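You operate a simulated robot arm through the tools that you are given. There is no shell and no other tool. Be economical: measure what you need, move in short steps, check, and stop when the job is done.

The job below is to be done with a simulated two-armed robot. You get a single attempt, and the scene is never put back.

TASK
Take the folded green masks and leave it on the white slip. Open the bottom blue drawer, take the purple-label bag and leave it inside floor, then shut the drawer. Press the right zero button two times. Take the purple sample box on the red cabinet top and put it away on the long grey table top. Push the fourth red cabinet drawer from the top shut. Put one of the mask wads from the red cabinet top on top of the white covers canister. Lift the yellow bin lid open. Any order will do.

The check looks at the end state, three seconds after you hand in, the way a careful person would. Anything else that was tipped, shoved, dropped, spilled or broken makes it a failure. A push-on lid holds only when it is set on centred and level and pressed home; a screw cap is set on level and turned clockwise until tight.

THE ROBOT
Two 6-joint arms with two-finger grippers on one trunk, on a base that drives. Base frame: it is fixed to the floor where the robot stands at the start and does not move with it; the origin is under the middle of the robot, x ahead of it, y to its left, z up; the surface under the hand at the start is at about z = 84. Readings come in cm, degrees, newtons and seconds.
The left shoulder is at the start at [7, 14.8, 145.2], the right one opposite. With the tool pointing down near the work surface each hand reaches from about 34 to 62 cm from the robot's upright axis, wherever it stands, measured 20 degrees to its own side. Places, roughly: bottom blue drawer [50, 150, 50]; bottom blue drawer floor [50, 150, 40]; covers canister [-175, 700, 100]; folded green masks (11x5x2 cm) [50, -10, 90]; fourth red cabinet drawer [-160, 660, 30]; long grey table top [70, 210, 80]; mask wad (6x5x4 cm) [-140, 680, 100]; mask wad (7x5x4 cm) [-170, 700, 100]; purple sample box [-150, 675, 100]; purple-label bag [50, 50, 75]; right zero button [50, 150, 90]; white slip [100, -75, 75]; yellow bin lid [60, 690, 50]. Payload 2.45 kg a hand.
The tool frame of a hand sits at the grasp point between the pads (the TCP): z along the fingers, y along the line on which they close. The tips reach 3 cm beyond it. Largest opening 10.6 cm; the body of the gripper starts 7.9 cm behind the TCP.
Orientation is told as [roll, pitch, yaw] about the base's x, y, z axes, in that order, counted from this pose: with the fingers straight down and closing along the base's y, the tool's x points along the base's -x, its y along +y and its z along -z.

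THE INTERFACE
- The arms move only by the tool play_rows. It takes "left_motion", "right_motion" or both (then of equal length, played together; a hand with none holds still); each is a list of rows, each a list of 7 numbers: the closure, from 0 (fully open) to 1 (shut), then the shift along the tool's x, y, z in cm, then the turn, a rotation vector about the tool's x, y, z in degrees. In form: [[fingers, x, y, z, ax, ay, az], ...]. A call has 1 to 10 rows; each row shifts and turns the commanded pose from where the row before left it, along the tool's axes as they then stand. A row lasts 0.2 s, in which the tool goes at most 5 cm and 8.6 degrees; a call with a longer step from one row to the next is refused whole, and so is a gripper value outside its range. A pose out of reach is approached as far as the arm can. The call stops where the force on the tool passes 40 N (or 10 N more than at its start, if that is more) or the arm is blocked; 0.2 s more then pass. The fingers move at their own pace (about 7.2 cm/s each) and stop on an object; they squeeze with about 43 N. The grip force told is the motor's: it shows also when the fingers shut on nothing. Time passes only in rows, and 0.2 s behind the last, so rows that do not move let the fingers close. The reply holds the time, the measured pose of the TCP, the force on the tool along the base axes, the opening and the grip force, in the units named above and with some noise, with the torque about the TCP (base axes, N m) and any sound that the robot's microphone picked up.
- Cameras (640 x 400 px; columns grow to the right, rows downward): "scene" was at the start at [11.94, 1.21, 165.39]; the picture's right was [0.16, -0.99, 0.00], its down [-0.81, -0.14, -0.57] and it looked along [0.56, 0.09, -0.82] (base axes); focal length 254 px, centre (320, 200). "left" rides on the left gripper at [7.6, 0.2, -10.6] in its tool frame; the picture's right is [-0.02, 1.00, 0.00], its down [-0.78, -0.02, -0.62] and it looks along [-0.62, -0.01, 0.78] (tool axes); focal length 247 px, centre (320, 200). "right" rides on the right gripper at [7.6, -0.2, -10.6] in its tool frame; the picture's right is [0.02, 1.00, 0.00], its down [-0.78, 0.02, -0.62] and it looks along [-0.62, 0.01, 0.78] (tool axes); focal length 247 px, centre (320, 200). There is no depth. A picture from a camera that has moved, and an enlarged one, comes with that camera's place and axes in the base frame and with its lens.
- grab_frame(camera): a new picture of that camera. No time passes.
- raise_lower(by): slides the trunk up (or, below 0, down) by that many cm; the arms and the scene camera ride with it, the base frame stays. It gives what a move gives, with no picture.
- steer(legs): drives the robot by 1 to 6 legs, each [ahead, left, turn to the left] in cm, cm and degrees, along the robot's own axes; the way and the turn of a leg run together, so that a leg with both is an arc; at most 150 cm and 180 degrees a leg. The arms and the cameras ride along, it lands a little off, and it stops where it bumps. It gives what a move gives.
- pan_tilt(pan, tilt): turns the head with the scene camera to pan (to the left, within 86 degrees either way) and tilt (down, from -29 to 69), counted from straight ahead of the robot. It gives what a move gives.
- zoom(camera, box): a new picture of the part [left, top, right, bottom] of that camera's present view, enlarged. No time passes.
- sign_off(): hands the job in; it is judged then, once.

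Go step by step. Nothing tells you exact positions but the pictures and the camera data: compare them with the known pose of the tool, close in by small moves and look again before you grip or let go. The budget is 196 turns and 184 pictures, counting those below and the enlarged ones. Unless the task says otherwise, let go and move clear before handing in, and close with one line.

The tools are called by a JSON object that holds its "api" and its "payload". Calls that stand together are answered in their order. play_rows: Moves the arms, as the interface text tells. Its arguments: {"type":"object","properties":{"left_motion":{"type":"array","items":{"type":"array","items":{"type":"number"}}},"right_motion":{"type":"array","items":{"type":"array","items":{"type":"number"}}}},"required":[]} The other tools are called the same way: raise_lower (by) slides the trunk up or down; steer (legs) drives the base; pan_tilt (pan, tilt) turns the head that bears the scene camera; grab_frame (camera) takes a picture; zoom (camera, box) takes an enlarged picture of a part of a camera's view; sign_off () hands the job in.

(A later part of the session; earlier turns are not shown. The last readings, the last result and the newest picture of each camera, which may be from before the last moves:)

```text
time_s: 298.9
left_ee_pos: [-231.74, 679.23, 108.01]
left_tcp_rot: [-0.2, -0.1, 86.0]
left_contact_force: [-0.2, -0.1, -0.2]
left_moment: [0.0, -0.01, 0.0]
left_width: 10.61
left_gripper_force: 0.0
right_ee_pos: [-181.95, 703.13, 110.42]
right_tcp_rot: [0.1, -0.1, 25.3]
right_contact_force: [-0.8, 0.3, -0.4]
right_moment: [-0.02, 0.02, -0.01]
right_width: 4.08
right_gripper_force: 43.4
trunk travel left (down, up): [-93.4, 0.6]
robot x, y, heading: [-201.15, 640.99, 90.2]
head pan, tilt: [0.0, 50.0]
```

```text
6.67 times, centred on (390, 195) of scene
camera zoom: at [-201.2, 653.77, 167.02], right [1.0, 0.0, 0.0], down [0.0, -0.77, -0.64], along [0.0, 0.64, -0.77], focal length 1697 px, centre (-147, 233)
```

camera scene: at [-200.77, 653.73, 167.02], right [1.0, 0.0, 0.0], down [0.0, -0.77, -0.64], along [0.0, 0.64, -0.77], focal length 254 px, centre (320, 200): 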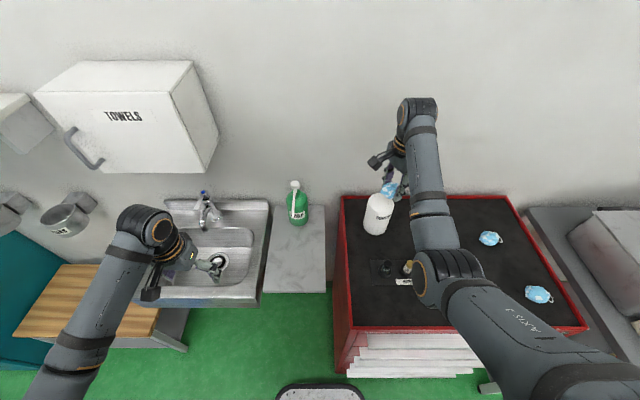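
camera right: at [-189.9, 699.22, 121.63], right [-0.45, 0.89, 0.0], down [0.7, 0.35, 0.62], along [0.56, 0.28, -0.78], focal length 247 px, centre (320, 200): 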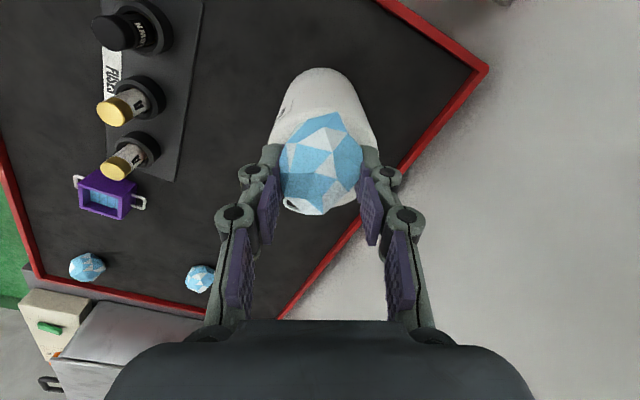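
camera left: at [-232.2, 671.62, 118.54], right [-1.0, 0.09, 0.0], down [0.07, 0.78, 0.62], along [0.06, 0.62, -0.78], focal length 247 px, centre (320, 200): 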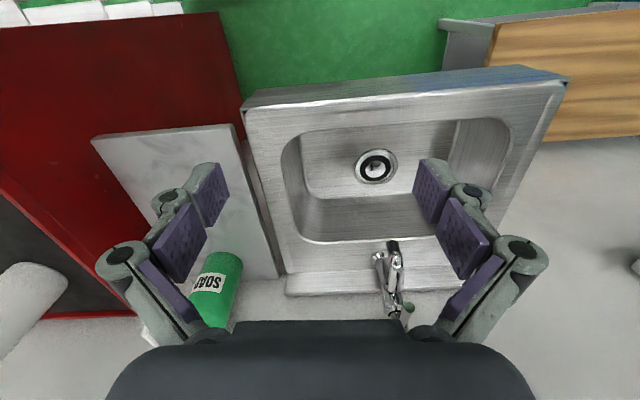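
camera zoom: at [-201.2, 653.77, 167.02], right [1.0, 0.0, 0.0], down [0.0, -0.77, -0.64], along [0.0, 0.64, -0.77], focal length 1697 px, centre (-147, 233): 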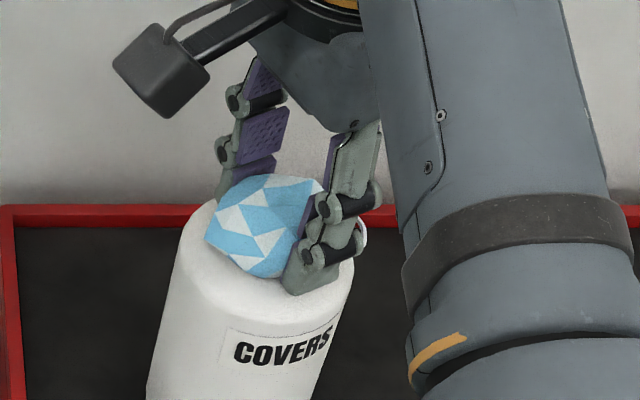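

{"api": "play_rows", "payload": {"right_motion": [[1, 0, 0, 0.25, 0, 0, 0], [1, 0, 0, 0, 0, 0, 0]]}}

{"api": "play_rows", "payload": {"right_motion": [[1, 0, 0, 0.25, 0, 0, 0], [1, 0, 0, 0, 0, 0, 0]]}}

{"api": "play_rows", "payload": {"right_motion": [[1, 0, 0, 0.25, 0, 0, 0], [1, 0, 0, 0, 0, 0, 0]]}}

{"api": "zoom", "payload": {"camera": "scene", "box": [350, 165, 430, 225]}}

```text
time_s: 299.4
left_ee_pos: [-231.59, 679.19, 108.05]
left_tcp_rot: [-0.3, -0.1, 85.9]
left_contact_force: [0.2, -0.9, 0.4]
left_moment: [-0.02, -0.02, 0.02]
left_width: 10.58
left_gripper_force: 0.1
right_ee_pos: [-181.88, 703.2, 110.22]
right_tcp_rot: [0.4, -0.1, 25.3]
right_contact_force: [-0.8, -0.8, 5.6]
right_moment: [-0.08, -0.03, -0.02]
right_width: 4.03
right_gripper_force: 42.8
trunk travel left (down, up): [-93.4, 0.6]
robot x, y, heading: [-200.74, 641.21, 90.0]
head pan, tilt: [0.0, 50.0]
```

```text
time_s: 300.1
left_ee_pos: [-231.65, 679.04, 107.98]
left_tcp_rot: [-0.3, -0.4, 85.9]
left_contact_force: [-0.1, 0.6, 0.4]
left_moment: [0.01, 0.0, 0.01]
left_width: 10.59
left_gripper_force: 0.2
right_ee_pos: [-181.95, 702.94, 110.16]
right_tcp_rot: [0.4, -0.2, 25.3]
right_contact_force: [1.4, 2.2, 17.4]
right_moment: [-0.17, -0.03, -0.03]
right_width: 4.05
right_gripper_force: 42.8
trunk travel left (down, up): [-93.4, 0.6]
robot x, y, heading: [-201.2, 641.15, 90.1]
head pan, tilt: [0.0, 50.0]
```

```text
time_s: 300.6
left_ee_pos: [-231.69, 678.9, 108.13]
left_tcp_rot: [-0.4, -0.4, 86.1]
left_contact_force: [0.8, -0.4, -0.6]
left_moment: [0.01, -0.01, 0.0]
left_width: 10.6
left_gripper_force: 0.1
right_ee_pos: [-182.12, 702.92, 110.15]
right_tcp_rot: [0.4, -0.3, 25.3]
right_contact_force: [1.7, 5.0, 31.4]
right_moment: [-0.24, -0.16, 0.01]
right_width: 3.97
right_gripper_force: 43.4
trunk travel left (down, up): [-93.4, 0.6]
robot x, y, heading: [-200.83, 641.16, 89.8]
head pan, tilt: [0.0, 50.0]
```

```text
6.67 times, centred on (390, 195) of scene
camera zoom: at [-201.33, 653.32, 167.08], right [1.0, 0.0, 0.0], down [0.0, -0.76, -0.65], along [0.0, 0.65, -0.76], focal length 1697 px, centre (-147, 233)
```

zoom: 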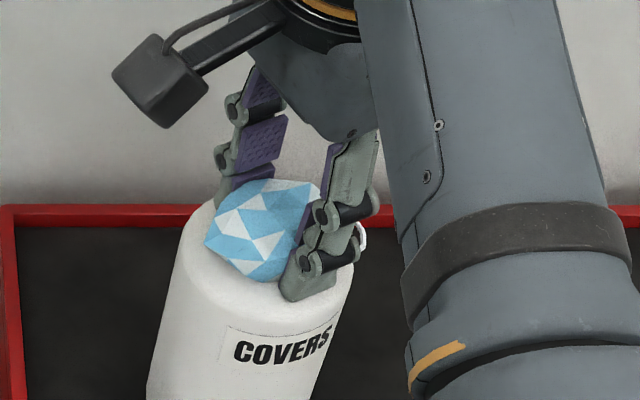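

{"api": "play_rows", "payload": {"right_motion": [[1, 0, 0, -0.5, 0, 0, 0], [1, 0, 0, 0, 0, 0, 0], [0.5, 0, 0, 0, 0, 0, 0], [0.4, 0, 0, 0, 0, 0, 0], [0.2, 0, 0, 0, 0, 0, 0], [0.2, 0, 0, 0, 0, 0, 0]]}}

{"api": "zoom", "payload": {"camera": "scene", "box": [350, 165, 430, 225]}}

{"api": "grab_frame", "payload": {"camera": "right"}}

```text
time_s: 302.1
left_ee_pos: [-231.61, 679.2, 107.83]
left_tcp_rot: [-0.2, -0.2, 86.0]
left_contact_force: [-0.7, 0.2, 0.2]
left_moment: [0.03, -0.04, 0.01]
left_width: 10.6
left_gripper_force: 0.0
right_ee_pos: [-181.89, 703.15, 110.25]
right_tcp_rot: [0.1, -0.1, 25.3]
right_contact_force: [-0.2, 0.6, 0.7]
right_moment: [0.0, 0.0, -0.04]
right_width: 8.46
right_gripper_force: 0.0
trunk travel left (down, up): [-93.4, 0.6]
robot x, y, heading: [-201.22, 641.1, 90.2]
head pan, tilt: [0.0, 50.0]
```

```text
6.67 times, centred on (390, 195) of scene
camera zoom: at [-201.17, 653.81, 167.01], right [1.0, 0.0, 0.0], down [0.0, -0.77, -0.64], along [0.0, 0.64, -0.77], focal length 1697 px, centre (-147, 233)
```

zoom: 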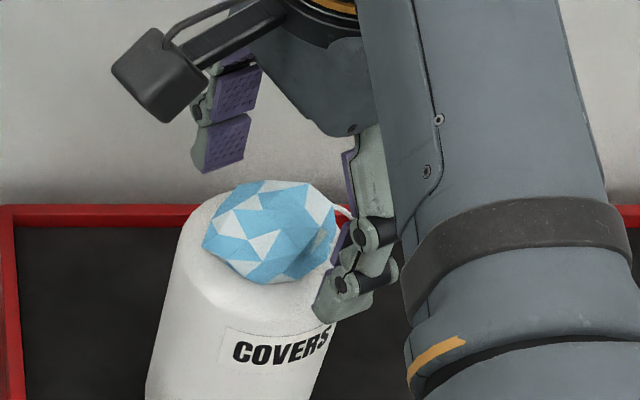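

```text
79 pictures are left
camera right: at [-188.82, 699.75, 120.94], right [-0.45, 0.89, 0.0], down [0.7, 0.35, 0.62], along [0.56, 0.28, -0.78], focal length 247 px, centre (320, 200)
```

right: 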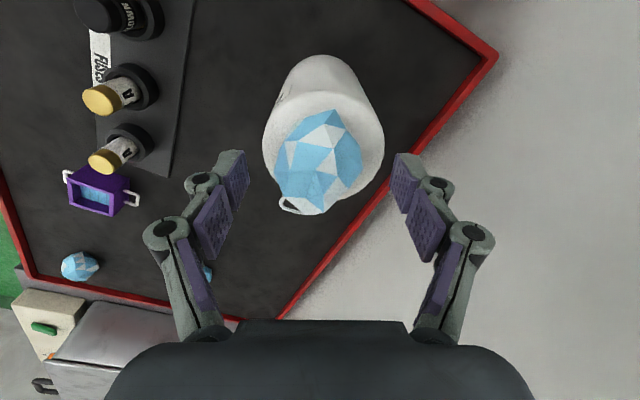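

Wad rests on the canister. I'll lift straight up and check.

{"api": "play_rows", "payload": {"right_motion": [[0, 0, 0, -2, 0, 0, 0], [0, 0, 0, -3, 0, 0, 0], [0, 0, 0, -2, 0, 0, 0]]}}

{"api": "steer", "payload": {"legs": [[-20, 0, 0]]}}

{"api": "grab_frame", "payload": {"camera": "scene"}}

```text
time_s: 302.9
left_ee_pos: [-231.61, 679.19, 108.05]
left_tcp_rot: [-0.2, 0.0, 86.0]
left_contact_force: [1.4, 0.0, -0.1]
left_moment: [0.02, 0.01, 0.02]
left_width: 10.63
left_gripper_force: 0.0
right_ee_pos: [-181.99, 703.13, 117.31]
right_tcp_rot: [0.3, -0.1, 25.3]
right_contact_force: [-0.3, 0.0, 0.5]
right_moment: [0.0, 0.0, 0.06]
right_width: 10.59
right_gripper_force: 0.1
trunk travel left (down, up): [-93.4, 0.6]
robot x, y, heading: [-201.07, 640.76, 90.2]
head pan, tilt: [0.0, 50.0]
```

```text
time_s: 304.4
left_ee_pos: [-231.63, 659.45, 107.8]
left_tcp_rot: [-0.1, 0.0, 86.1]
left_contact_force: [0.8, 0.5, -0.1]
left_moment: [-0.06, 0.02, 0.01]
left_width: 10.6
left_gripper_force: 0.2
right_ee_pos: [-182.03, 683.56, 117.08]
right_tcp_rot: [0.0, 0.0, 25.4]
right_contact_force: [0.8, 0.7, -0.7]
right_moment: [-0.08, -0.03, 0.02]
right_width: 10.61
right_gripper_force: 0.0
trunk travel left (down, up): [-93.4, 0.6]
robot x, y, heading: [-200.91, 621.42, 90.3]
head pan, tilt: [0.0, 50.0]
```

```text
78 pictures are left
camera scene: at [-201.16, 634.34, 166.97], right [1.0, 0.0, 0.0], down [0.0, -0.77, -0.64], along [0.0, 0.64, -0.77], focal length 254 px, centre (320, 200)
```

scene: 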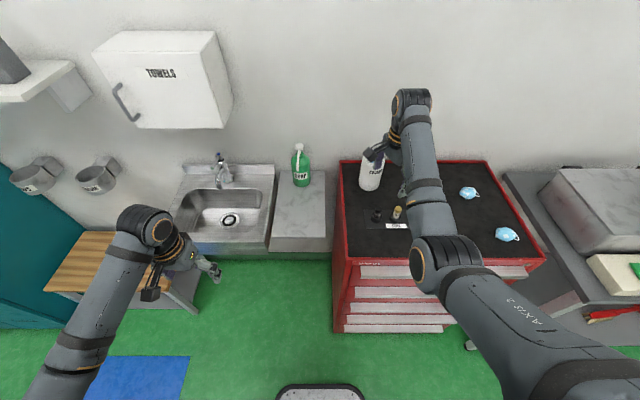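

{"api": "play_rows", "payload": {"right_motion": [[0, 0, 0, 0, 0, 0, -8.1], [0, 0, 0, 0, 0, 0, -8.1], [0, 0, 0, 0, 0, 0, -8.1], [0, 0, 0, 0, 0, 0, -8.1], [0, 0, 0, 0, 0, 0, -8.1], [0, 0, 0, 0, 0, 0, -8.1], [0, 0, 0, 0, 0, 0, -8.1], [0, 0, 0, 0, 0, 0, -8.1]]}}

{"api": "steer", "payload": {"legs": [[1, -21, 0]]}}

{"api": "grab_frame", "payload": {"camera": "right"}}

{"api": "grab_frame", "payload": {"camera": "scene"}}

```text
time_s: 306.2
left_ee_pos: [-231.61, 659.28, 108.06]
left_tcp_rot: [-0.2, -0.1, 86.1]
left_contact_force: [0.1, 1.1, 1.2]
left_moment: [0.03, -0.02, -0.02]
left_width: 10.61
left_gripper_force: 0.0
right_ee_pos: [-182.05, 683.26, 117.17]
right_tcp_rot: [-0.1, -0.3, 90.3]
right_contact_force: [-0.8, -0.7, -0.1]
right_moment: [-0.04, 0.01, 0.04]
right_width: 10.61
right_gripper_force: 0.1
trunk travel left (down, up): [-93.4, 0.6]
robot x, y, heading: [-201.0, 621.01, 90.5]
head pan, tilt: [0.0, 50.0]
```

```text
time_s: 307.9
left_ee_pos: [-210.83, 660.2, 107.84]
left_tcp_rot: [-0.3, -0.1, 86.2]
left_contact_force: [-0.5, -0.1, 0.8]
left_moment: [0.01, 0.0, 0.01]
left_width: 10.6
left_gripper_force: 0.0
right_ee_pos: [-161.47, 684.24, 117.21]
right_tcp_rot: [-0.1, -0.2, 90.3]
right_contact_force: [0.4, -0.4, 0.3]
right_moment: [-0.03, -0.05, -0.03]
right_width: 10.59
right_gripper_force: 0.1
trunk travel left (down, up): [-93.4, 0.6]
robot x, y, heading: [-179.93, 622.24, 90.2]
head pan, tilt: [0.0, 50.0]
```

```text
77 pictures are left
camera right: at [-161.28, 676.57, 127.97], right [-1.0, -0.03, 0.0], down [-0.02, 0.78, 0.62], along [-0.01, 0.62, -0.78], focal length 247 px, centre (320, 200)
```

right: 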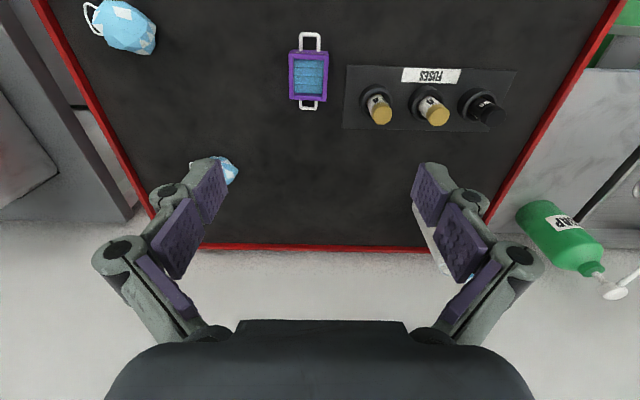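

```text
76 pictures are left
camera scene: at [-180.61, 634.84, 167.02], right [1.0, 0.0, 0.0], down [0.0, -0.77, -0.64], along [0.0, 0.64, -0.77], focal length 254 px, centre (320, 200)
```

scene: 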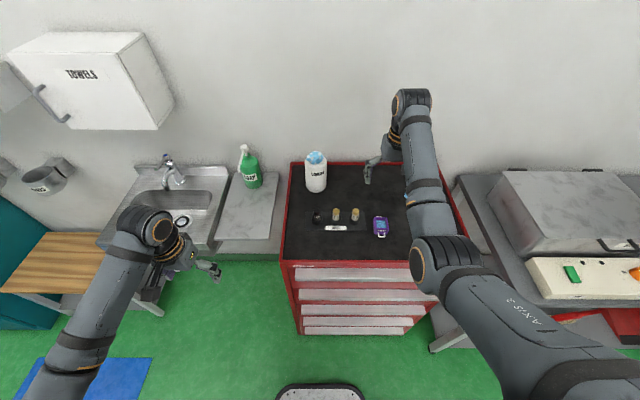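

{"api": "play_rows", "payload": {"right_motion": [[0.35, 1.3, -1.55, 0, 0, 0, 0], [0.35, 0, 0, 4, 0, 0, 0], [0.35, 0, 0, 4, 0, 0, 0], [0.35, 0, 0, 4, 0, 0, 0]]}}

{"api": "grab_frame", "payload": {"camera": "right"}}

```text
time_s: 308.9
left_ee_pos: [-210.51, 660.3, 107.96]
left_tcp_rot: [-0.3, -0.1, 86.1]
left_contact_force: [-0.3, 0.7, -0.3]
left_moment: [0.01, 0.04, -0.01]
left_width: 10.61
left_gripper_force: 0.0
right_ee_pos: [-159.57, 683.22, 104.93]
right_tcp_rot: [0.1, -0.3, 90.2]
right_contact_force: [-0.4, 0.2, -1.0]
right_moment: [0.01, -0.03, 0.01]
right_width: 6.9
right_gripper_force: 0.0
right hand out of reach, approached as far as the arm can: row 1
trunk travel left (down, up): [-93.4, 0.6]
robot x, y, heading: [-179.7, 622.24, 90.0]
head pan, tilt: [0.0, 50.0]
```

```text
75 pictures are left
camera right: at [-159.41, 675.58, 115.64], right [-1.0, -0.03, 0.0], down [-0.02, 0.78, 0.63], along [-0.02, 0.62, -0.78], focal length 247 px, centre (320, 200)
```

right: 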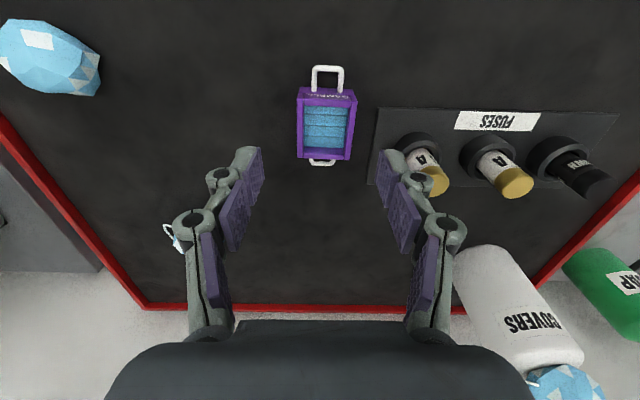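

{"api": "play_rows", "payload": {"right_motion": [[0.42, 0.5, 0.6, 1, 0, 0, 0], [0.42, 0, 0, 2.5, 0, 0, 0], [0.42, 0, 0, 1, 0, 0, 0]]}}

{"api": "grab_frame", "payload": {"camera": "right"}}

```text
time_s: 309.7
left_ee_pos: [-210.59, 660.26, 107.93]
left_tcp_rot: [-0.2, -0.1, 86.2]
left_contact_force: [1.1, -0.8, -0.3]
left_moment: [-0.01, -0.03, 0.01]
left_width: 10.62
left_gripper_force: 0.1
right_ee_pos: [-160.21, 682.82, 100.39]
right_tcp_rot: [-0.1, -0.4, 90.3]
right_contact_force: [-1.7, 0.9, 0.7]
right_moment: [0.0, -0.02, -0.02]
right_width: 6.19
right_gripper_force: 0.0
trunk travel left (down, up): [-93.4, 0.6]
robot x, y, heading: [-179.88, 622.18, 90.3]
head pan, tilt: [0.0, 50.0]
```

```text
74 pictures are left
camera right: at [-160.01, 675.22, 111.16], right [-1.0, -0.03, 0.0], down [-0.02, 0.78, 0.63], along [-0.02, 0.62, -0.78], focal length 247 px, centre (320, 200)
```

right: 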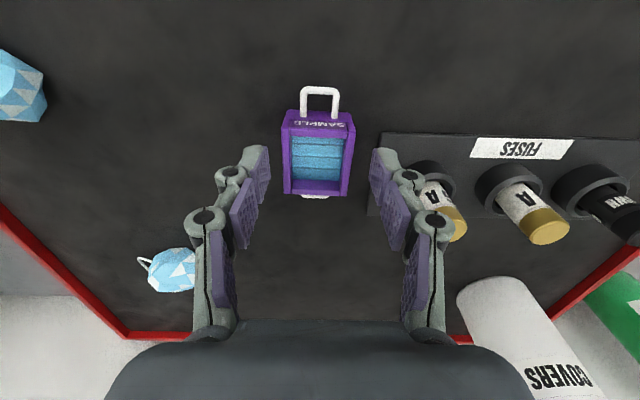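

{"api": "play_rows", "payload": {"right_motion": [[0.42, 0, 0, 1, 0, 0, 0], [0.42, 0, 0, 1, 0, 0, 0], [1, 0, 0, 0, 0, 0, 0], [1, 0, 0, 0, 0, 0, 0], [1, 0, 0, 0, 0, 0, 0]]}}

{"api": "grab_frame", "payload": {"camera": "right"}}

```text
time_s: 310.9
left_ee_pos: [-210.59, 660.38, 108.04]
left_tcp_rot: [-0.1, 0.0, 86.3]
left_contact_force: [1.0, -0.3, 0.1]
left_moment: [0.01, 0.02, 0.01]
left_width: 10.6
left_gripper_force: 0.1
right_ee_pos: [-160.18, 682.75, 98.27]
right_tcp_rot: [0.0, -0.3, 90.3]
right_contact_force: [-0.9, 0.5, -0.4]
right_moment: [0.03, 0.03, -0.01]
right_width: 4.3
right_gripper_force: 43.4
trunk travel left (down, up): [-93.4, 0.6]
robot x, y, heading: [-179.69, 621.88, 90.2]
head pan, tilt: [0.0, 50.0]
```

```text
73 pictures are left
camera right: at [-159.98, 675.11, 109.12], right [-1.0, -0.03, 0.0], down [-0.02, 0.78, 0.62], along [-0.02, 0.62, -0.78], focal length 247 px, centre (320, 200)
```

right: 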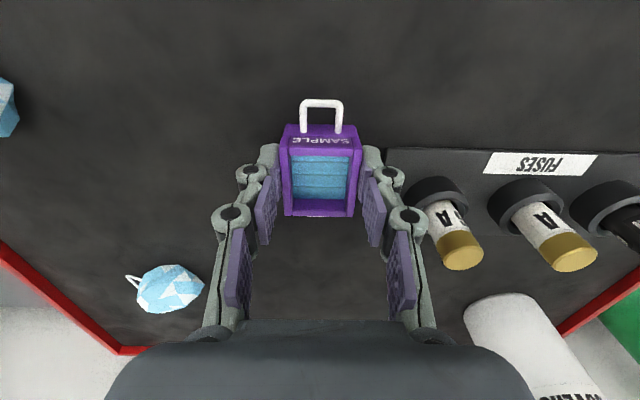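

Box gripped (4.3 cm). Lifting clear and backing out into the corridor.

{"api": "play_rows", "payload": {"right_motion": [[1, 0, 0, -3, 0, 0, 0], [1, 0, 0, -4, 0, 0, 0], [1, 0, 0, -4, 0, 0, 0], [1, 0, 0, -4, 0, 0, 0]]}}

{"api": "steer", "payload": {"legs": [[-22, 0, 0], [0, 0, -60]]}}

{"api": "pan_tilt", "payload": {"pan": 0, "tilt": 25}}

{"api": "grab_frame", "payload": {"camera": "scene"}}

```text
time_s: 311.9
left_ee_pos: [-210.6, 660.16, 107.93]
left_tcp_rot: [-0.3, -0.1, 86.2]
left_contact_force: [0.1, 0.2, -0.2]
left_moment: [0.01, -0.01, 0.01]
left_width: 10.59
left_gripper_force: 0.0
right_ee_pos: [-160.22, 682.56, 113.52]
right_tcp_rot: [0.1, -0.3, 90.3]
right_contact_force: [0.4, 0.2, -1.2]
right_moment: [-0.02, -0.01, 0.01]
right_width: 4.27
right_gripper_force: 43.4
trunk travel left (down, up): [-93.4, 0.6]
robot x, y, heading: [-180.04, 622.0, 90.4]
head pan, tilt: [0.0, 50.0]
```

```text
time_s: 316.2
left_ee_pos: [-162.16, 645.58, 107.92]
left_tcp_rot: [-0.2, -0.1, 26.2]
left_contact_force: [-0.7, -0.7, -0.7]
left_moment: [0.02, -0.01, -0.02]
left_width: 10.6
left_gripper_force: 0.0
right_ee_pos: [-117.65, 613.17, 113.49]
right_tcp_rot: [0.0, -0.2, 30.2]
right_contact_force: [1.1, 0.0, -0.5]
right_moment: [0.02, 0.0, -0.01]
right_width: 4.28
right_gripper_force: 43.3
trunk travel left (down, up): [-93.4, 0.6]
robot x, y, heading: [-179.7, 600.05, 30.2]
head pan, tilt: [0.0, 50.0]
```

```text
time_s: 317.1
left_ee_pos: [-162.06, 645.48, 108.03]
left_tcp_rot: [-0.2, -0.1, 26.2]
left_contact_force: [-0.5, -0.2, -0.5]
left_moment: [0.02, -0.04, 0.02]
left_width: 10.61
left_gripper_force: 0.0
right_ee_pos: [-117.58, 613.01, 113.45]
right_tcp_rot: [0.0, -0.2, 30.3]
right_contact_force: [0.0, 0.1, 0.3]
right_moment: [0.0, 0.0, 0.0]
right_width: 4.27
right_gripper_force: 43.2
trunk travel left (down, up): [-93.4, 0.6]
robot x, y, heading: [-180.1, 600.27, 30.1]
head pan, tilt: [0.0, 25.0]
```

```text
72 pictures are left
camera scene: at [-167.67, 607.12, 170.76], right [0.5, -0.86, 0.0], down [-0.37, -0.21, -0.91], along [0.78, 0.46, -0.42], focal length 254 px, centre (320, 200)
```

scene: 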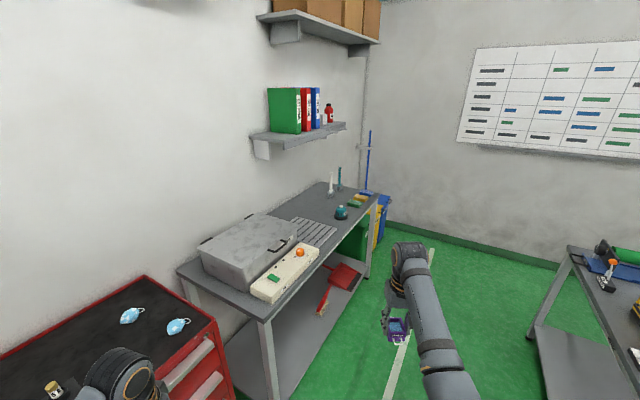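

{"api": "steer", "payload": {"legs": [[0, 0, -30], [150, 0, 0], [40, 0, 0]]}}

{"api": "pan_tilt", "payload": {"pan": 50, "tilt": 45}}

{"api": "grab_frame", "payload": {"camera": "scene"}}

```text
time_s: 328.2
left_ee_pos: [50.72, 630.63, 108.1]
left_tcp_rot: [-0.3, 0.1, -4.0]
left_contact_force: [0.9, -0.3, 0.4]
left_moment: [0.01, -0.01, 0.01]
left_width: 10.62
left_gripper_force: 0.1
right_ee_pos: [73.03, 580.17, 113.5]
right_tcp_rot: [0.0, -0.3, 0.0]
right_contact_force: [-0.2, 0.4, -0.8]
right_moment: [0.02, -0.01, 0.0]
right_width: 4.29
right_gripper_force: 43.2
trunk travel left (down, up): [-93.4, 0.6]
robot x, y, heading: [12.79, 600.1, -0.2]
head pan, tilt: [0.0, 25.0]
```

```text
time_s: 329.4
left_ee_pos: [50.82, 630.56, 107.97]
left_tcp_rot: [-0.2, -0.1, -4.0]
left_contact_force: [-0.7, 0.5, -0.6]
left_moment: [0.03, 0.04, 0.02]
left_width: 10.63
left_gripper_force: 0.1
right_ee_pos: [73.05, 580.11, 113.44]
right_tcp_rot: [0.1, -0.2, 0.1]
right_contact_force: [-0.2, 0.0, -0.8]
right_moment: [0.02, 0.04, 0.05]
right_width: 4.28
right_gripper_force: 43.0
trunk travel left (down, up): [-93.4, 0.6]
robot x, y, heading: [12.6, 599.86, -0.0]
head pan, tilt: [50.0, 45.0]
```

```text
71 pictures are left
camera scene: at [22.72, 606.31, 167.71], right [0.77, -0.64, 0.0], down [-0.45, -0.54, -0.71], along [0.45, 0.54, -0.71], focal length 254 px, centre (320, 200)
```

scene: 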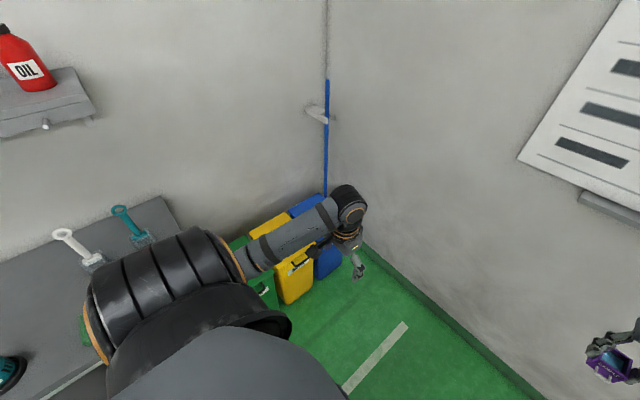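

{"api": "steer", "payload": {"legs": [[0, 0, 90], [0, -40, 0]]}}

{"api": "pan_tilt", "payload": {"pan": 0, "tilt": 50}}

{"api": "grab_frame", "payload": {"camera": "scene"}}

```text
time_s: 335.7
left_ee_pos: [21.86, 638.37, 107.83]
left_tcp_rot: [-0.3, -0.1, 86.0]
left_contact_force: [-0.3, -0.4, 0.0]
left_moment: [-0.02, -0.02, 0.01]
left_width: 10.58
left_gripper_force: 0.0
right_ee_pos: [72.2, 660.59, 113.61]
right_tcp_rot: [-0.1, -0.2, 90.1]
right_contact_force: [0.2, 0.7, -1.0]
right_moment: [-0.02, -0.02, 0.02]
right_width: 4.28
right_gripper_force: 42.8
trunk travel left (down, up): [-93.4, 0.6]
robot x, y, heading: [52.49, 600.11, 90.0]
head pan, tilt: [50.0, 45.0]
```

```text
time_s: 336.9
left_ee_pos: [21.94, 638.36, 107.98]
left_tcp_rot: [-0.2, -0.1, 85.9]
left_contact_force: [-0.2, 0.5, 0.1]
left_moment: [0.02, 0.0, -0.03]
left_width: 10.6
left_gripper_force: 0.1
right_ee_pos: [72.27, 660.55, 113.46]
right_tcp_rot: [0.1, -0.2, 90.1]
right_contact_force: [0.3, 0.7, -0.6]
right_moment: [0.06, -0.02, -0.01]
right_width: 4.28
right_gripper_force: 42.6
trunk travel left (down, up): [-93.4, 0.6]
robot x, y, heading: [52.72, 600.25, 90.1]
head pan, tilt: [0.0, 50.0]
```

```text
70 pictures are left
camera scene: at [52.3, 612.92, 167.02], right [1.0, 0.0, 0.0], down [0.0, -0.77, -0.64], along [0.0, 0.64, -0.77], focal length 254 px, centre (320, 200)
```

scene: 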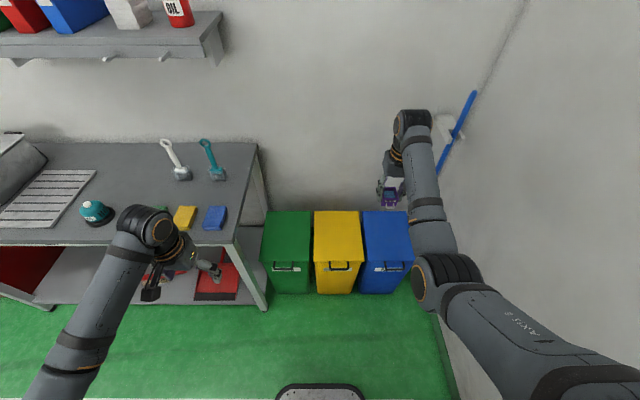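

{"api": "zoom", "payload": {"camera": "scene", "box": [250, 195, 430, 305]}}

```text
3.56 times, centred on (340, 250) of scene
camera zoom: at [52.3, 612.92, 167.02], right [1.0, 0.0, 0.0], down [0.0, -0.77, -0.64], along [0.0, 0.64, -0.77], focal length 905 px, centre (249, 22)
```

zoom: 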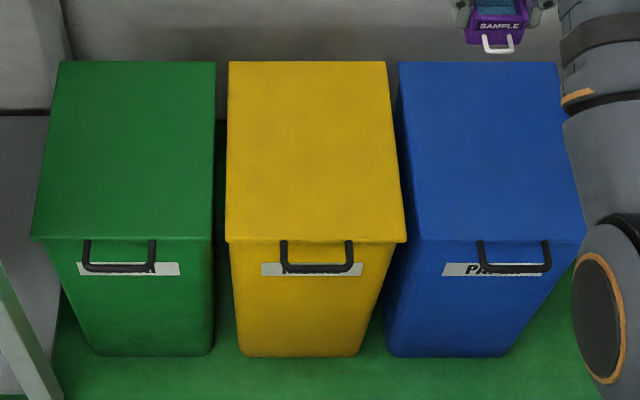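

The yellow bin's lid has a front bar handle near [61.8,666.5,49]; opening it needs my right arm, so I'll deliver the sample box to the grey table first. Retracing the known route.

{"api": "steer", "payload": {"legs": [[-4, 0, 0], [0, 150, 0], [0, 64, 0], [-150, 0, 0], [-64, 0, 0]]}}

```text
time_s: 358.3
left_ee_pos: [-189.7, 416.56, 107.81]
left_tcp_rot: [-0.2, 0.0, 85.7]
left_contact_force: [-0.4, -0.5, -0.1]
left_moment: [0.0, 0.02, 0.0]
left_width: 10.59
left_gripper_force: 0.1
right_ee_pos: [-139.14, 438.58, 113.41]
right_tcp_rot: [0.0, -0.2, 89.9]
right_contact_force: [-1.2, -0.3, -1.5]
right_moment: [-0.03, 0.01, -0.03]
right_width: 4.27
right_gripper_force: 42.2
trunk travel left (down, up): [-93.4, 0.6]
robot x, y, heading: [-159.08, 378.23, 89.5]
head pan, tilt: [0.0, 50.0]
```

{"api": "steer", "payload": {"legs": [[0, -110, 0], [0, 0, -89.5], [0, -150, 0], [0, -25, 0]]}}

{"api": "pan_tilt", "payload": {"pan": 0, "tilt": 45}}

{"api": "grab_frame", "payload": {"camera": "scene"}}

```text
time_s: 376.0
left_ee_pos: [-6.41, 240.18, 107.9]
left_tcp_rot: [-0.3, -0.1, -1.7]
left_contact_force: [-1.5, 0.1, -0.5]
left_moment: [0.02, -0.01, -0.02]
left_width: 10.63
left_gripper_force: 0.1
right_ee_pos: [17.75, 190.95, 113.5]
right_tcp_rot: [-0.1, -0.2, 2.4]
right_contact_force: [0.0, -0.6, -0.3]
right_moment: [0.0, -0.02, 0.02]
right_width: 4.26
right_gripper_force: 43.3
trunk travel left (down, up): [-93.4, 0.6]
robot x, y, heading: [-43.61, 208.04, 2.5]
head pan, tilt: [0.0, 50.0]
```

```text
time_s: 376.6
left_ee_pos: [-6.48, 240.21, 107.96]
left_tcp_rot: [-0.2, -0.3, -1.7]
left_contact_force: [-0.2, 0.0, -0.2]
left_moment: [0.04, 0.02, 0.0]
left_width: 10.6
left_gripper_force: 0.1
right_ee_pos: [17.72, 190.59, 113.45]
right_tcp_rot: [0.0, -0.2, 2.3]
right_contact_force: [0.7, 0.3, -0.9]
right_moment: [0.03, -0.01, 0.03]
right_width: 4.26
right_gripper_force: 43.0
trunk travel left (down, up): [-93.4, 0.6]
robot x, y, heading: [-43.14, 208.02, 2.3]
head pan, tilt: [0.0, 45.0]
```

```text
68 pictures are left
camera scene: at [-30.38, 208.6, 167.7], right [0.04, -1.0, 0.0], down [-0.71, -0.03, -0.71], along [0.71, 0.03, -0.71], focal length 254 px, centre (320, 200)
```

scene: 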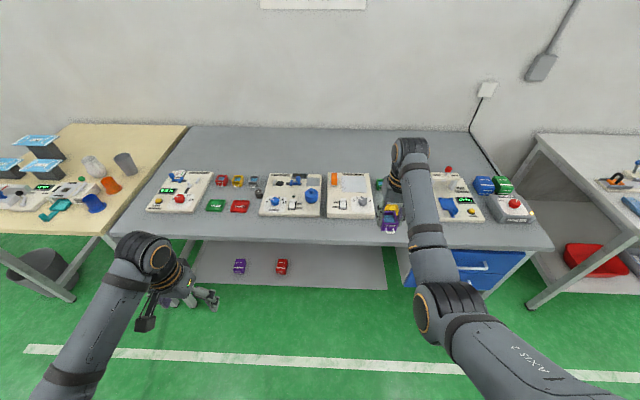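

{"api": "steer", "payload": {"legs": [[0, 56, -2.3], [21, 0, 0]]}}

{"api": "pan_tilt", "payload": {"pan": -10, "tilt": 55}}

{"api": "grab_frame", "payload": {"camera": "scene"}}

{"api": "grab_frame", "payload": {"camera": "right"}}

```text
time_s: 381.1
left_ee_pos: [14.23, 293.82, 108.15]
left_tcp_rot: [-0.2, -0.2, -3.6]
left_contact_force: [-0.4, -1.0, -0.5]
left_moment: [-0.03, -0.05, -0.01]
left_width: 10.58
left_gripper_force: 0.1
right_ee_pos: [36.6, 243.45, 113.69]
right_tcp_rot: [0.1, -0.4, 0.4]
right_contact_force: [-0.3, -0.9, 0.2]
right_moment: [-0.03, -0.03, -0.02]
right_width: 4.27
right_gripper_force: 42.8
trunk travel left (down, up): [-93.4, 0.6]
robot x, y, heading: [-23.56, 263.13, 0.4]
head pan, tilt: [0.0, 45.0]
```

```text
time_s: 381.8
left_ee_pos: [14.57, 293.76, 107.94]
left_tcp_rot: [-0.2, 0.0, -3.7]
left_contact_force: [0.5, 0.1, -0.5]
left_moment: [-0.02, -0.04, 0.0]
left_width: 10.59
left_gripper_force: 0.0
right_ee_pos: [36.92, 243.55, 113.43]
right_tcp_rot: [0.2, -0.1, 0.5]
right_contact_force: [1.0, -0.4, -0.5]
right_moment: [-0.01, 0.0, -0.01]
right_width: 4.25
right_gripper_force: 42.9
trunk travel left (down, up): [-93.4, 0.6]
robot x, y, heading: [-23.72, 262.88, 0.3]
head pan, tilt: [-10.0, 55.0]
```

```text
67 pictures are left
camera scene: at [-11.51, 261.9, 166.37], right [-0.17, -0.99, 0.0], down [-0.81, 0.14, -0.57], along [0.57, -0.1, -0.82], focal length 254 px, centre (320, 200)
```

scene: 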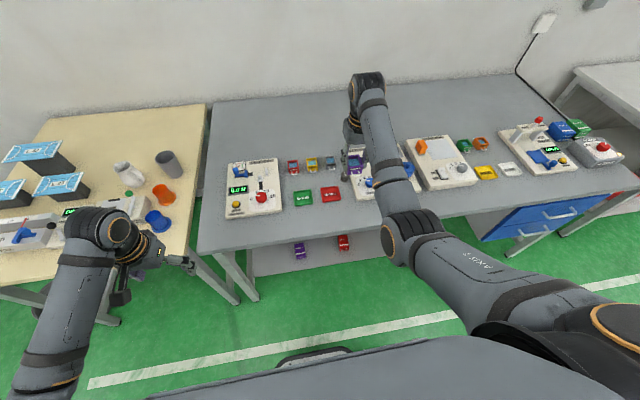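

```text
66 pictures are left
camera right: at [29.3, 243.32, 124.2], right [-0.03, 1.0, 0.0], down [0.78, 0.02, 0.62], along [0.62, 0.02, -0.78], focal length 247 px, centre (320, 200)
```

right: 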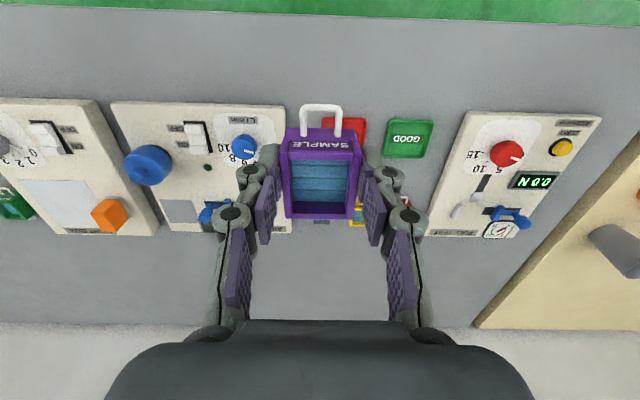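

{"api": "play_rows", "payload": {"right_motion": [[1, -1.1, 1.5, 2, 0, 0, 0], [1, 0, 0, 4, 0, 0, 0], [1, 0, 0, 4, 0, 0, 0], [1, 0, 0, 4, 0, 0, 0], [1, 0, 0, 4, 0, 0, 0], [1, 0, 0, 4, 0, 0, 0], [1, 0, 0, 2, 0, 0, 0]]}}

{"api": "grab_frame", "payload": {"camera": "right"}}

{"api": "zoom", "payload": {"camera": "scene", "box": [270, 130, 430, 240]}}

```text
time_s: 383.4
left_ee_pos: [14.53, 293.92, 107.92]
left_tcp_rot: [-0.2, 0.0, -3.6]
left_contact_force: [-0.3, -0.3, -0.4]
left_moment: [-0.01, -0.03, 0.02]
left_width: 10.58
left_gripper_force: 0.1
right_ee_pos: [36.42, 244.89, 91.7]
right_tcp_rot: [0.1, -0.4, 0.4]
right_contact_force: [-0.8, -0.1, -0.5]
right_moment: [0.01, 0.02, -0.01]
right_width: 4.29
right_gripper_force: 43.2
right hand out of reach, approached as far as the arm can: row 6, 7
trunk travel left (down, up): [-93.4, 0.6]
robot x, y, heading: [-23.89, 263.25, 0.4]
head pan, tilt: [-10.0, 55.0]
```

```text
65 pictures are left
camera right: at [28.69, 244.57, 102.39], right [-0.03, 1.0, 0.0], down [0.78, 0.02, 0.63], along [0.63, 0.02, -0.78], focal length 247 px, centre (320, 200)
```

right: 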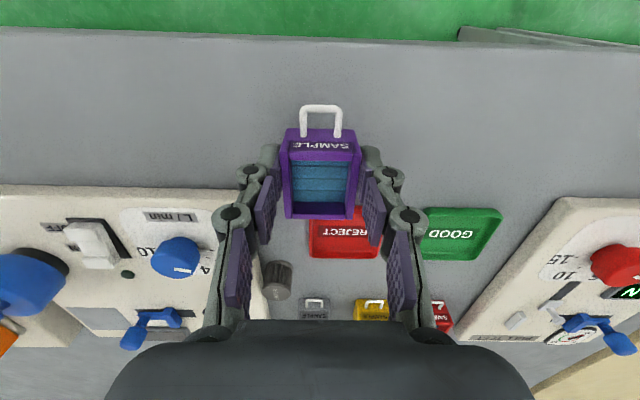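

```text
3.64 times, centred on (350, 185) of scene
camera zoom: at [-11.59, 261.9, 166.37], right [-0.17, -0.99, 0.0], down [-0.81, 0.14, -0.57], along [0.57, -0.1, -0.82], focal length 926 px, centre (211, 254)
```

zoom: 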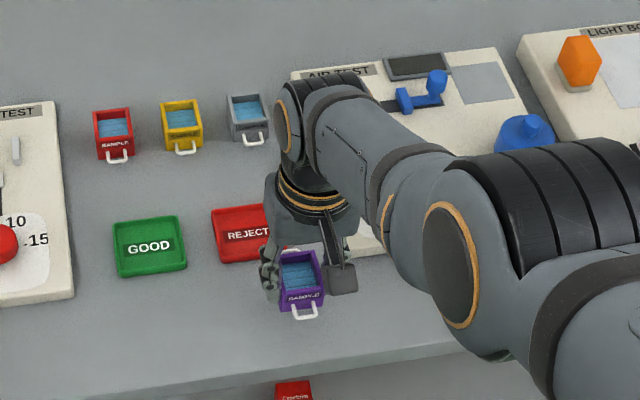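

{"api": "steer", "payload": {"legs": [[1.7, 0, 0]]}}

{"api": "raise_lower", "payload": {"by": -5}}

{"api": "raise_lower", "payload": {"by": -1}}

{"api": "grab_frame", "payload": {"camera": "right"}}

```text
time_s: 384.1
left_ee_pos: [15.83, 293.88, 108.12]
left_tcp_rot: [-0.2, -0.2, -3.7]
left_contact_force: [0.5, -0.1, -0.1]
left_moment: [-0.04, -0.07, 0.01]
left_width: 10.58
left_gripper_force: 0.1
right_ee_pos: [37.75, 244.79, 91.89]
right_tcp_rot: [0.0, -0.4, 0.5]
right_contact_force: [-1.2, 0.3, 0.3]
right_moment: [0.0, -0.05, 0.0]
right_width: 4.26
right_gripper_force: 42.8
trunk travel left (down, up): [-93.4, 0.6]
robot x, y, heading: [-21.55, 263.1, 0.3]
head pan, tilt: [-10.0, 55.0]
```

```text
time_s: 385.1
left_ee_pos: [16.12, 293.89, 103.07]
left_tcp_rot: [-0.3, -0.2, -3.8]
left_contact_force: [0.9, -0.3, 0.0]
left_moment: [0.0, 0.02, 0.04]
left_width: 10.6
left_gripper_force: 0.0
right_ee_pos: [38.06, 244.86, 87.02]
right_tcp_rot: [0.0, -0.4, 0.5]
right_contact_force: [-2.4, -0.6, 35.7]
right_moment: [0.0, -0.04, 0.01]
right_width: 4.31
right_gripper_force: 43.1
trunk travel left (down, up): [-88.4, 5.6]
robot x, y, heading: [-22.01, 263.6, 0.3]
head pan, tilt: [-10.0, 55.0]
```

```text
time_s: 385.4
left_ee_pos: [15.93, 293.96, 102.73]
left_tcp_rot: [-0.4, -0.2, -3.7]
left_contact_force: [-0.2, -0.5, 0.2]
left_moment: [0.0, 0.02, 0.0]
left_width: 10.61
left_gripper_force: 0.0
right_ee_pos: [38.26, 244.84, 86.88]
right_tcp_rot: [0.0, -0.7, 0.4]
right_contact_force: [-12.5, 0.6, 27.6]
right_moment: [-0.06, 0.74, -0.04]
right_width: 4.24
right_gripper_force: 43.0
trunk travel left (down, up): [-88.0, 6.0]
robot x, y, heading: [-21.75, 263.27, 0.5]
head pan, tilt: [-10.0, 55.0]
stopped: the force on the tool passed its limit at 53 N (the readings are from after the stop); the commanded pose is now the measured one
```

```text
63 pictures are left
camera right: at [30.43, 244.7, 97.61], right [-0.03, 1.0, 0.0], down [0.78, 0.02, 0.63], along [0.63, 0.02, -0.78], focal length 247 px, centre (320, 200)
```

right: 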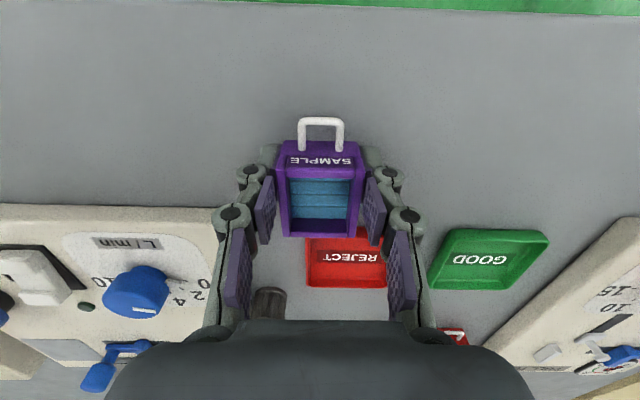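

{"api": "play_rows", "payload": {"right_motion": [[1, 0, 0, -0.2, 0, 0, 0], [1, 0, 0, 0, 0, 0, 0], [0.5, 0, 0, 0, 0, 0, 0], [0.35, 0, 0, 0, 0, 0, 0], [0.35, 0, 0, 0, 0, 0, 0]]}}

{"api": "grab_frame", "payload": {"camera": "right"}}

```text
time_s: 386.6
left_ee_pos: [16.17, 293.82, 102.48]
left_tcp_rot: [-0.3, 0.0, -3.7]
left_contact_force: [0.6, -1.1, 0.4]
left_moment: [-0.01, 0.0, 0.02]
left_width: 10.58
left_gripper_force: 0.2
right_ee_pos: [38.41, 244.79, 86.69]
right_tcp_rot: [0.1, -0.5, 0.4]
right_contact_force: [0.1, -0.1, -0.2]
right_moment: [0.01, 0.0, 0.01]
right_width: 6.91
right_gripper_force: 0.0
trunk travel left (down, up): [-88.0, 6.0]
robot x, y, heading: [-22.06, 263.06, 0.3]
head pan, tilt: [-10.0, 55.0]
```

```text
62 pictures are left
camera right: at [30.69, 244.58, 97.44], right [-0.03, 1.0, 0.0], down [0.78, 0.02, 0.63], along [0.63, 0.02, -0.78], focal length 247 px, centre (320, 200)
```

right: 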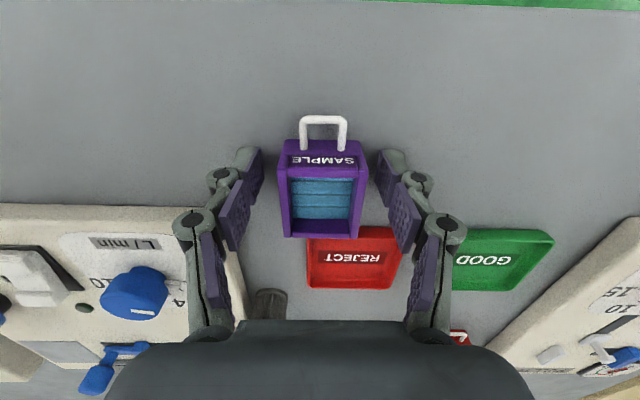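

Box set down cleanly. Raising and checking.

{"api": "raise_lower", "payload": {"by": 6}}

{"api": "play_rows", "payload": {"right_motion": [[0.35, 0, 0, -4, 0, 0, 0], [0.35, 0, 0, -4, 0, 0, 0], [0.35, 0, 0, -4, 0, 0, 0], [0.35, 0, 0, -4, 0, 0, 0]]}}

{"api": "grab_frame", "payload": {"camera": "right"}}

{"api": "steer", "payload": {"legs": [[-23, 0, 0]]}}

{"api": "zoom", "payload": {"camera": "scene", "box": [200, 100, 460, 260]}}

```text
time_s: 387.6
left_ee_pos: [16.18, 293.81, 108.56]
left_tcp_rot: [-0.3, 0.0, -3.6]
left_contact_force: [0.4, -1.4, -0.6]
left_moment: [0.02, 0.0, -0.02]
left_width: 10.6
left_gripper_force: 0.1
right_ee_pos: [38.47, 244.78, 92.82]
right_tcp_rot: [0.1, -0.5, 0.3]
right_contact_force: [0.3, 0.7, -0.3]
right_moment: [0.02, 0.01, -0.03]
right_width: 6.89
right_gripper_force: 0.0
trunk travel left (down, up): [-94.0, 0.0]
robot x, y, heading: [-22.02, 262.9, 0.1]
head pan, tilt: [-10.0, 55.0]
```

```text
time_s: 388.6
left_ee_pos: [16.28, 293.86, 108.54]
left_tcp_rot: [-0.2, -0.1, -3.7]
left_contact_force: [-0.4, 0.6, 0.8]
left_moment: [-0.02, 0.03, -0.01]
left_width: 10.6
left_gripper_force: 0.2
right_ee_pos: [44.45, 245.04, 106.2]
right_tcp_rot: [0.1, -0.3, 0.3]
right_contact_force: [0.3, 0.7, -0.2]
right_moment: [0.02, -0.06, -0.02]
right_width: 6.9
right_gripper_force: 0.1
right hand out of reach, approached as far as the arm can: row 1, 2, 3, 4
trunk travel left (down, up): [-94.0, 0.0]
robot x, y, heading: [-21.89, 262.73, 0.3]
head pan, tilt: [-10.0, 55.0]
```

```text
61 pictures are left
camera right: at [36.77, 244.94, 116.86], right [-0.03, 1.0, 0.0], down [0.78, 0.02, 0.63], along [0.63, 0.02, -0.78], focal length 247 px, centre (320, 200)
```

right: 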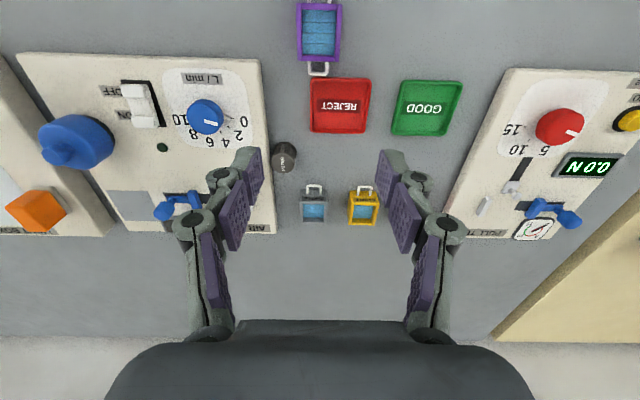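

```text
time_s: 390.4
left_ee_pos: [-6.12, 293.69, 108.36]
left_tcp_rot: [-0.2, 0.0, -3.6]
left_contact_force: [1.1, 0.2, -1.0]
left_moment: [-0.03, 0.04, -0.03]
left_width: 10.61
left_gripper_force: 0.0
right_ee_pos: [22.13, 245.0, 105.9]
right_tcp_rot: [0.0, -0.2, 0.5]
right_contact_force: [-0.2, -0.6, -0.3]
right_moment: [0.01, 0.05, -0.01]
right_width: 6.88
right_gripper_force: 0.0
trunk travel left (down, up): [-94.0, 0.0]
robot x, y, heading: [-43.98, 262.87, 0.4]
head pan, tilt: [-10.0, 55.0]
```

```text
2.46 times, centred on (330, 180) of scene
camera zoom: at [-31.96, 261.79, 166.93], right [-0.17, -0.99, 0.0], down [-0.81, 0.14, -0.57], along [0.56, -0.1, -0.82], focal length 626 px, centre (295, 249)
```

zoom: 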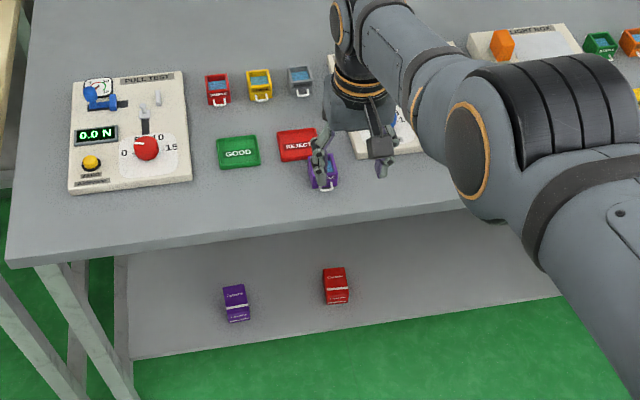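

{"api": "steer", "payload": {"legs": [[-5, 0, -0.4], [0, 119, 0], [0, 0, 90], [0, 112, 0], [150, 0, 0], [66, 0, 0]]}}

```text
time_s: 416.4
left_ee_pos: [-201.29, 630.12, 108.7]
left_tcp_rot: [-0.2, -0.1, 87.2]
left_contact_force: [0.6, -0.1, 0.4]
left_moment: [-0.01, 0.01, -0.05]
left_width: 10.59
left_gripper_force: 0.2
right_ee_pos: [-152.96, 659.14, 106.24]
right_tcp_rot: [0.0, -0.4, 91.3]
right_contact_force: [-1.1, 0.5, -0.5]
right_moment: [0.01, 0.04, 0.0]
right_width: 6.89
right_gripper_force: 0.0
trunk travel left (down, up): [-94.0, 0.0]
robot x, y, heading: [-169.58, 592.7, 91.2]
head pan, tilt: [-10.0, 55.0]
```

{"api": "steer", "payload": {"legs": [[-6, 0, -1.2], [0, -150, 0], [0, -53, 0]]}}

{"api": "pan_tilt", "payload": {"pan": -15, "tilt": 45}}

{"api": "grab_frame", "payload": {"camera": "scene"}}

```text
time_s: 427.0
left_ee_pos: [1.16, 625.16, 108.4]
left_tcp_rot: [-0.2, -0.1, 86.0]
left_contact_force: [0.6, 0.2, 0.4]
left_moment: [0.01, 0.0, 0.01]
left_width: 10.59
left_gripper_force: 0.1
right_ee_pos: [50.05, 653.27, 106.15]
right_tcp_rot: [0.0, -0.3, 90.0]
right_contact_force: [-0.3, -0.1, -0.1]
right_moment: [0.02, -0.01, 0.02]
right_width: 6.88
right_gripper_force: 0.2
trunk travel left (down, up): [-94.0, 0.0]
robot x, y, heading: [32.06, 587.19, 89.9]
head pan, tilt: [-10.0, 55.0]
```

```text
time_s: 427.7
left_ee_pos: [1.43, 625.3, 108.5]
left_tcp_rot: [-0.2, 0.0, 86.0]
left_contact_force: [-0.5, 0.0, 0.7]
left_moment: [0.02, 0.04, 0.0]
left_width: 10.61
left_gripper_force: 0.0
right_ee_pos: [50.25, 653.35, 106.06]
right_tcp_rot: [0.1, -0.3, 90.1]
right_contact_force: [0.1, 0.1, -0.1]
right_moment: [0.03, -0.02, 0.01]
right_width: 6.88
right_gripper_force: 0.0
trunk travel left (down, up): [-94.0, 0.0]
robot x, y, heading: [31.48, 587.15, 90.0]
head pan, tilt: [-15.0, 45.0]
```

```text
59 pictures are left
camera scene: at [33.86, 599.94, 168.3], right [0.97, -0.26, 0.0], down [-0.18, -0.68, -0.71], along [0.18, 0.68, -0.71], focal length 254 px, centre (320, 200)
```

scene: 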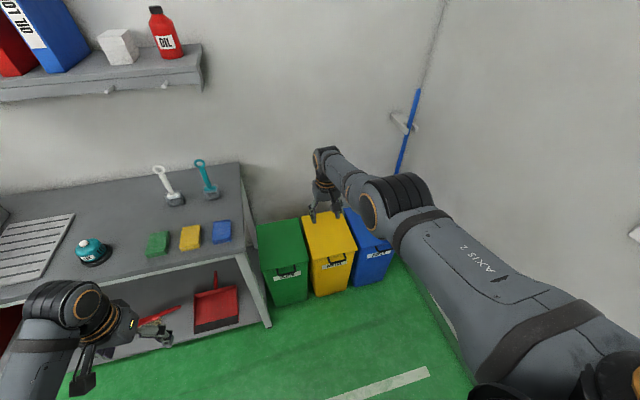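

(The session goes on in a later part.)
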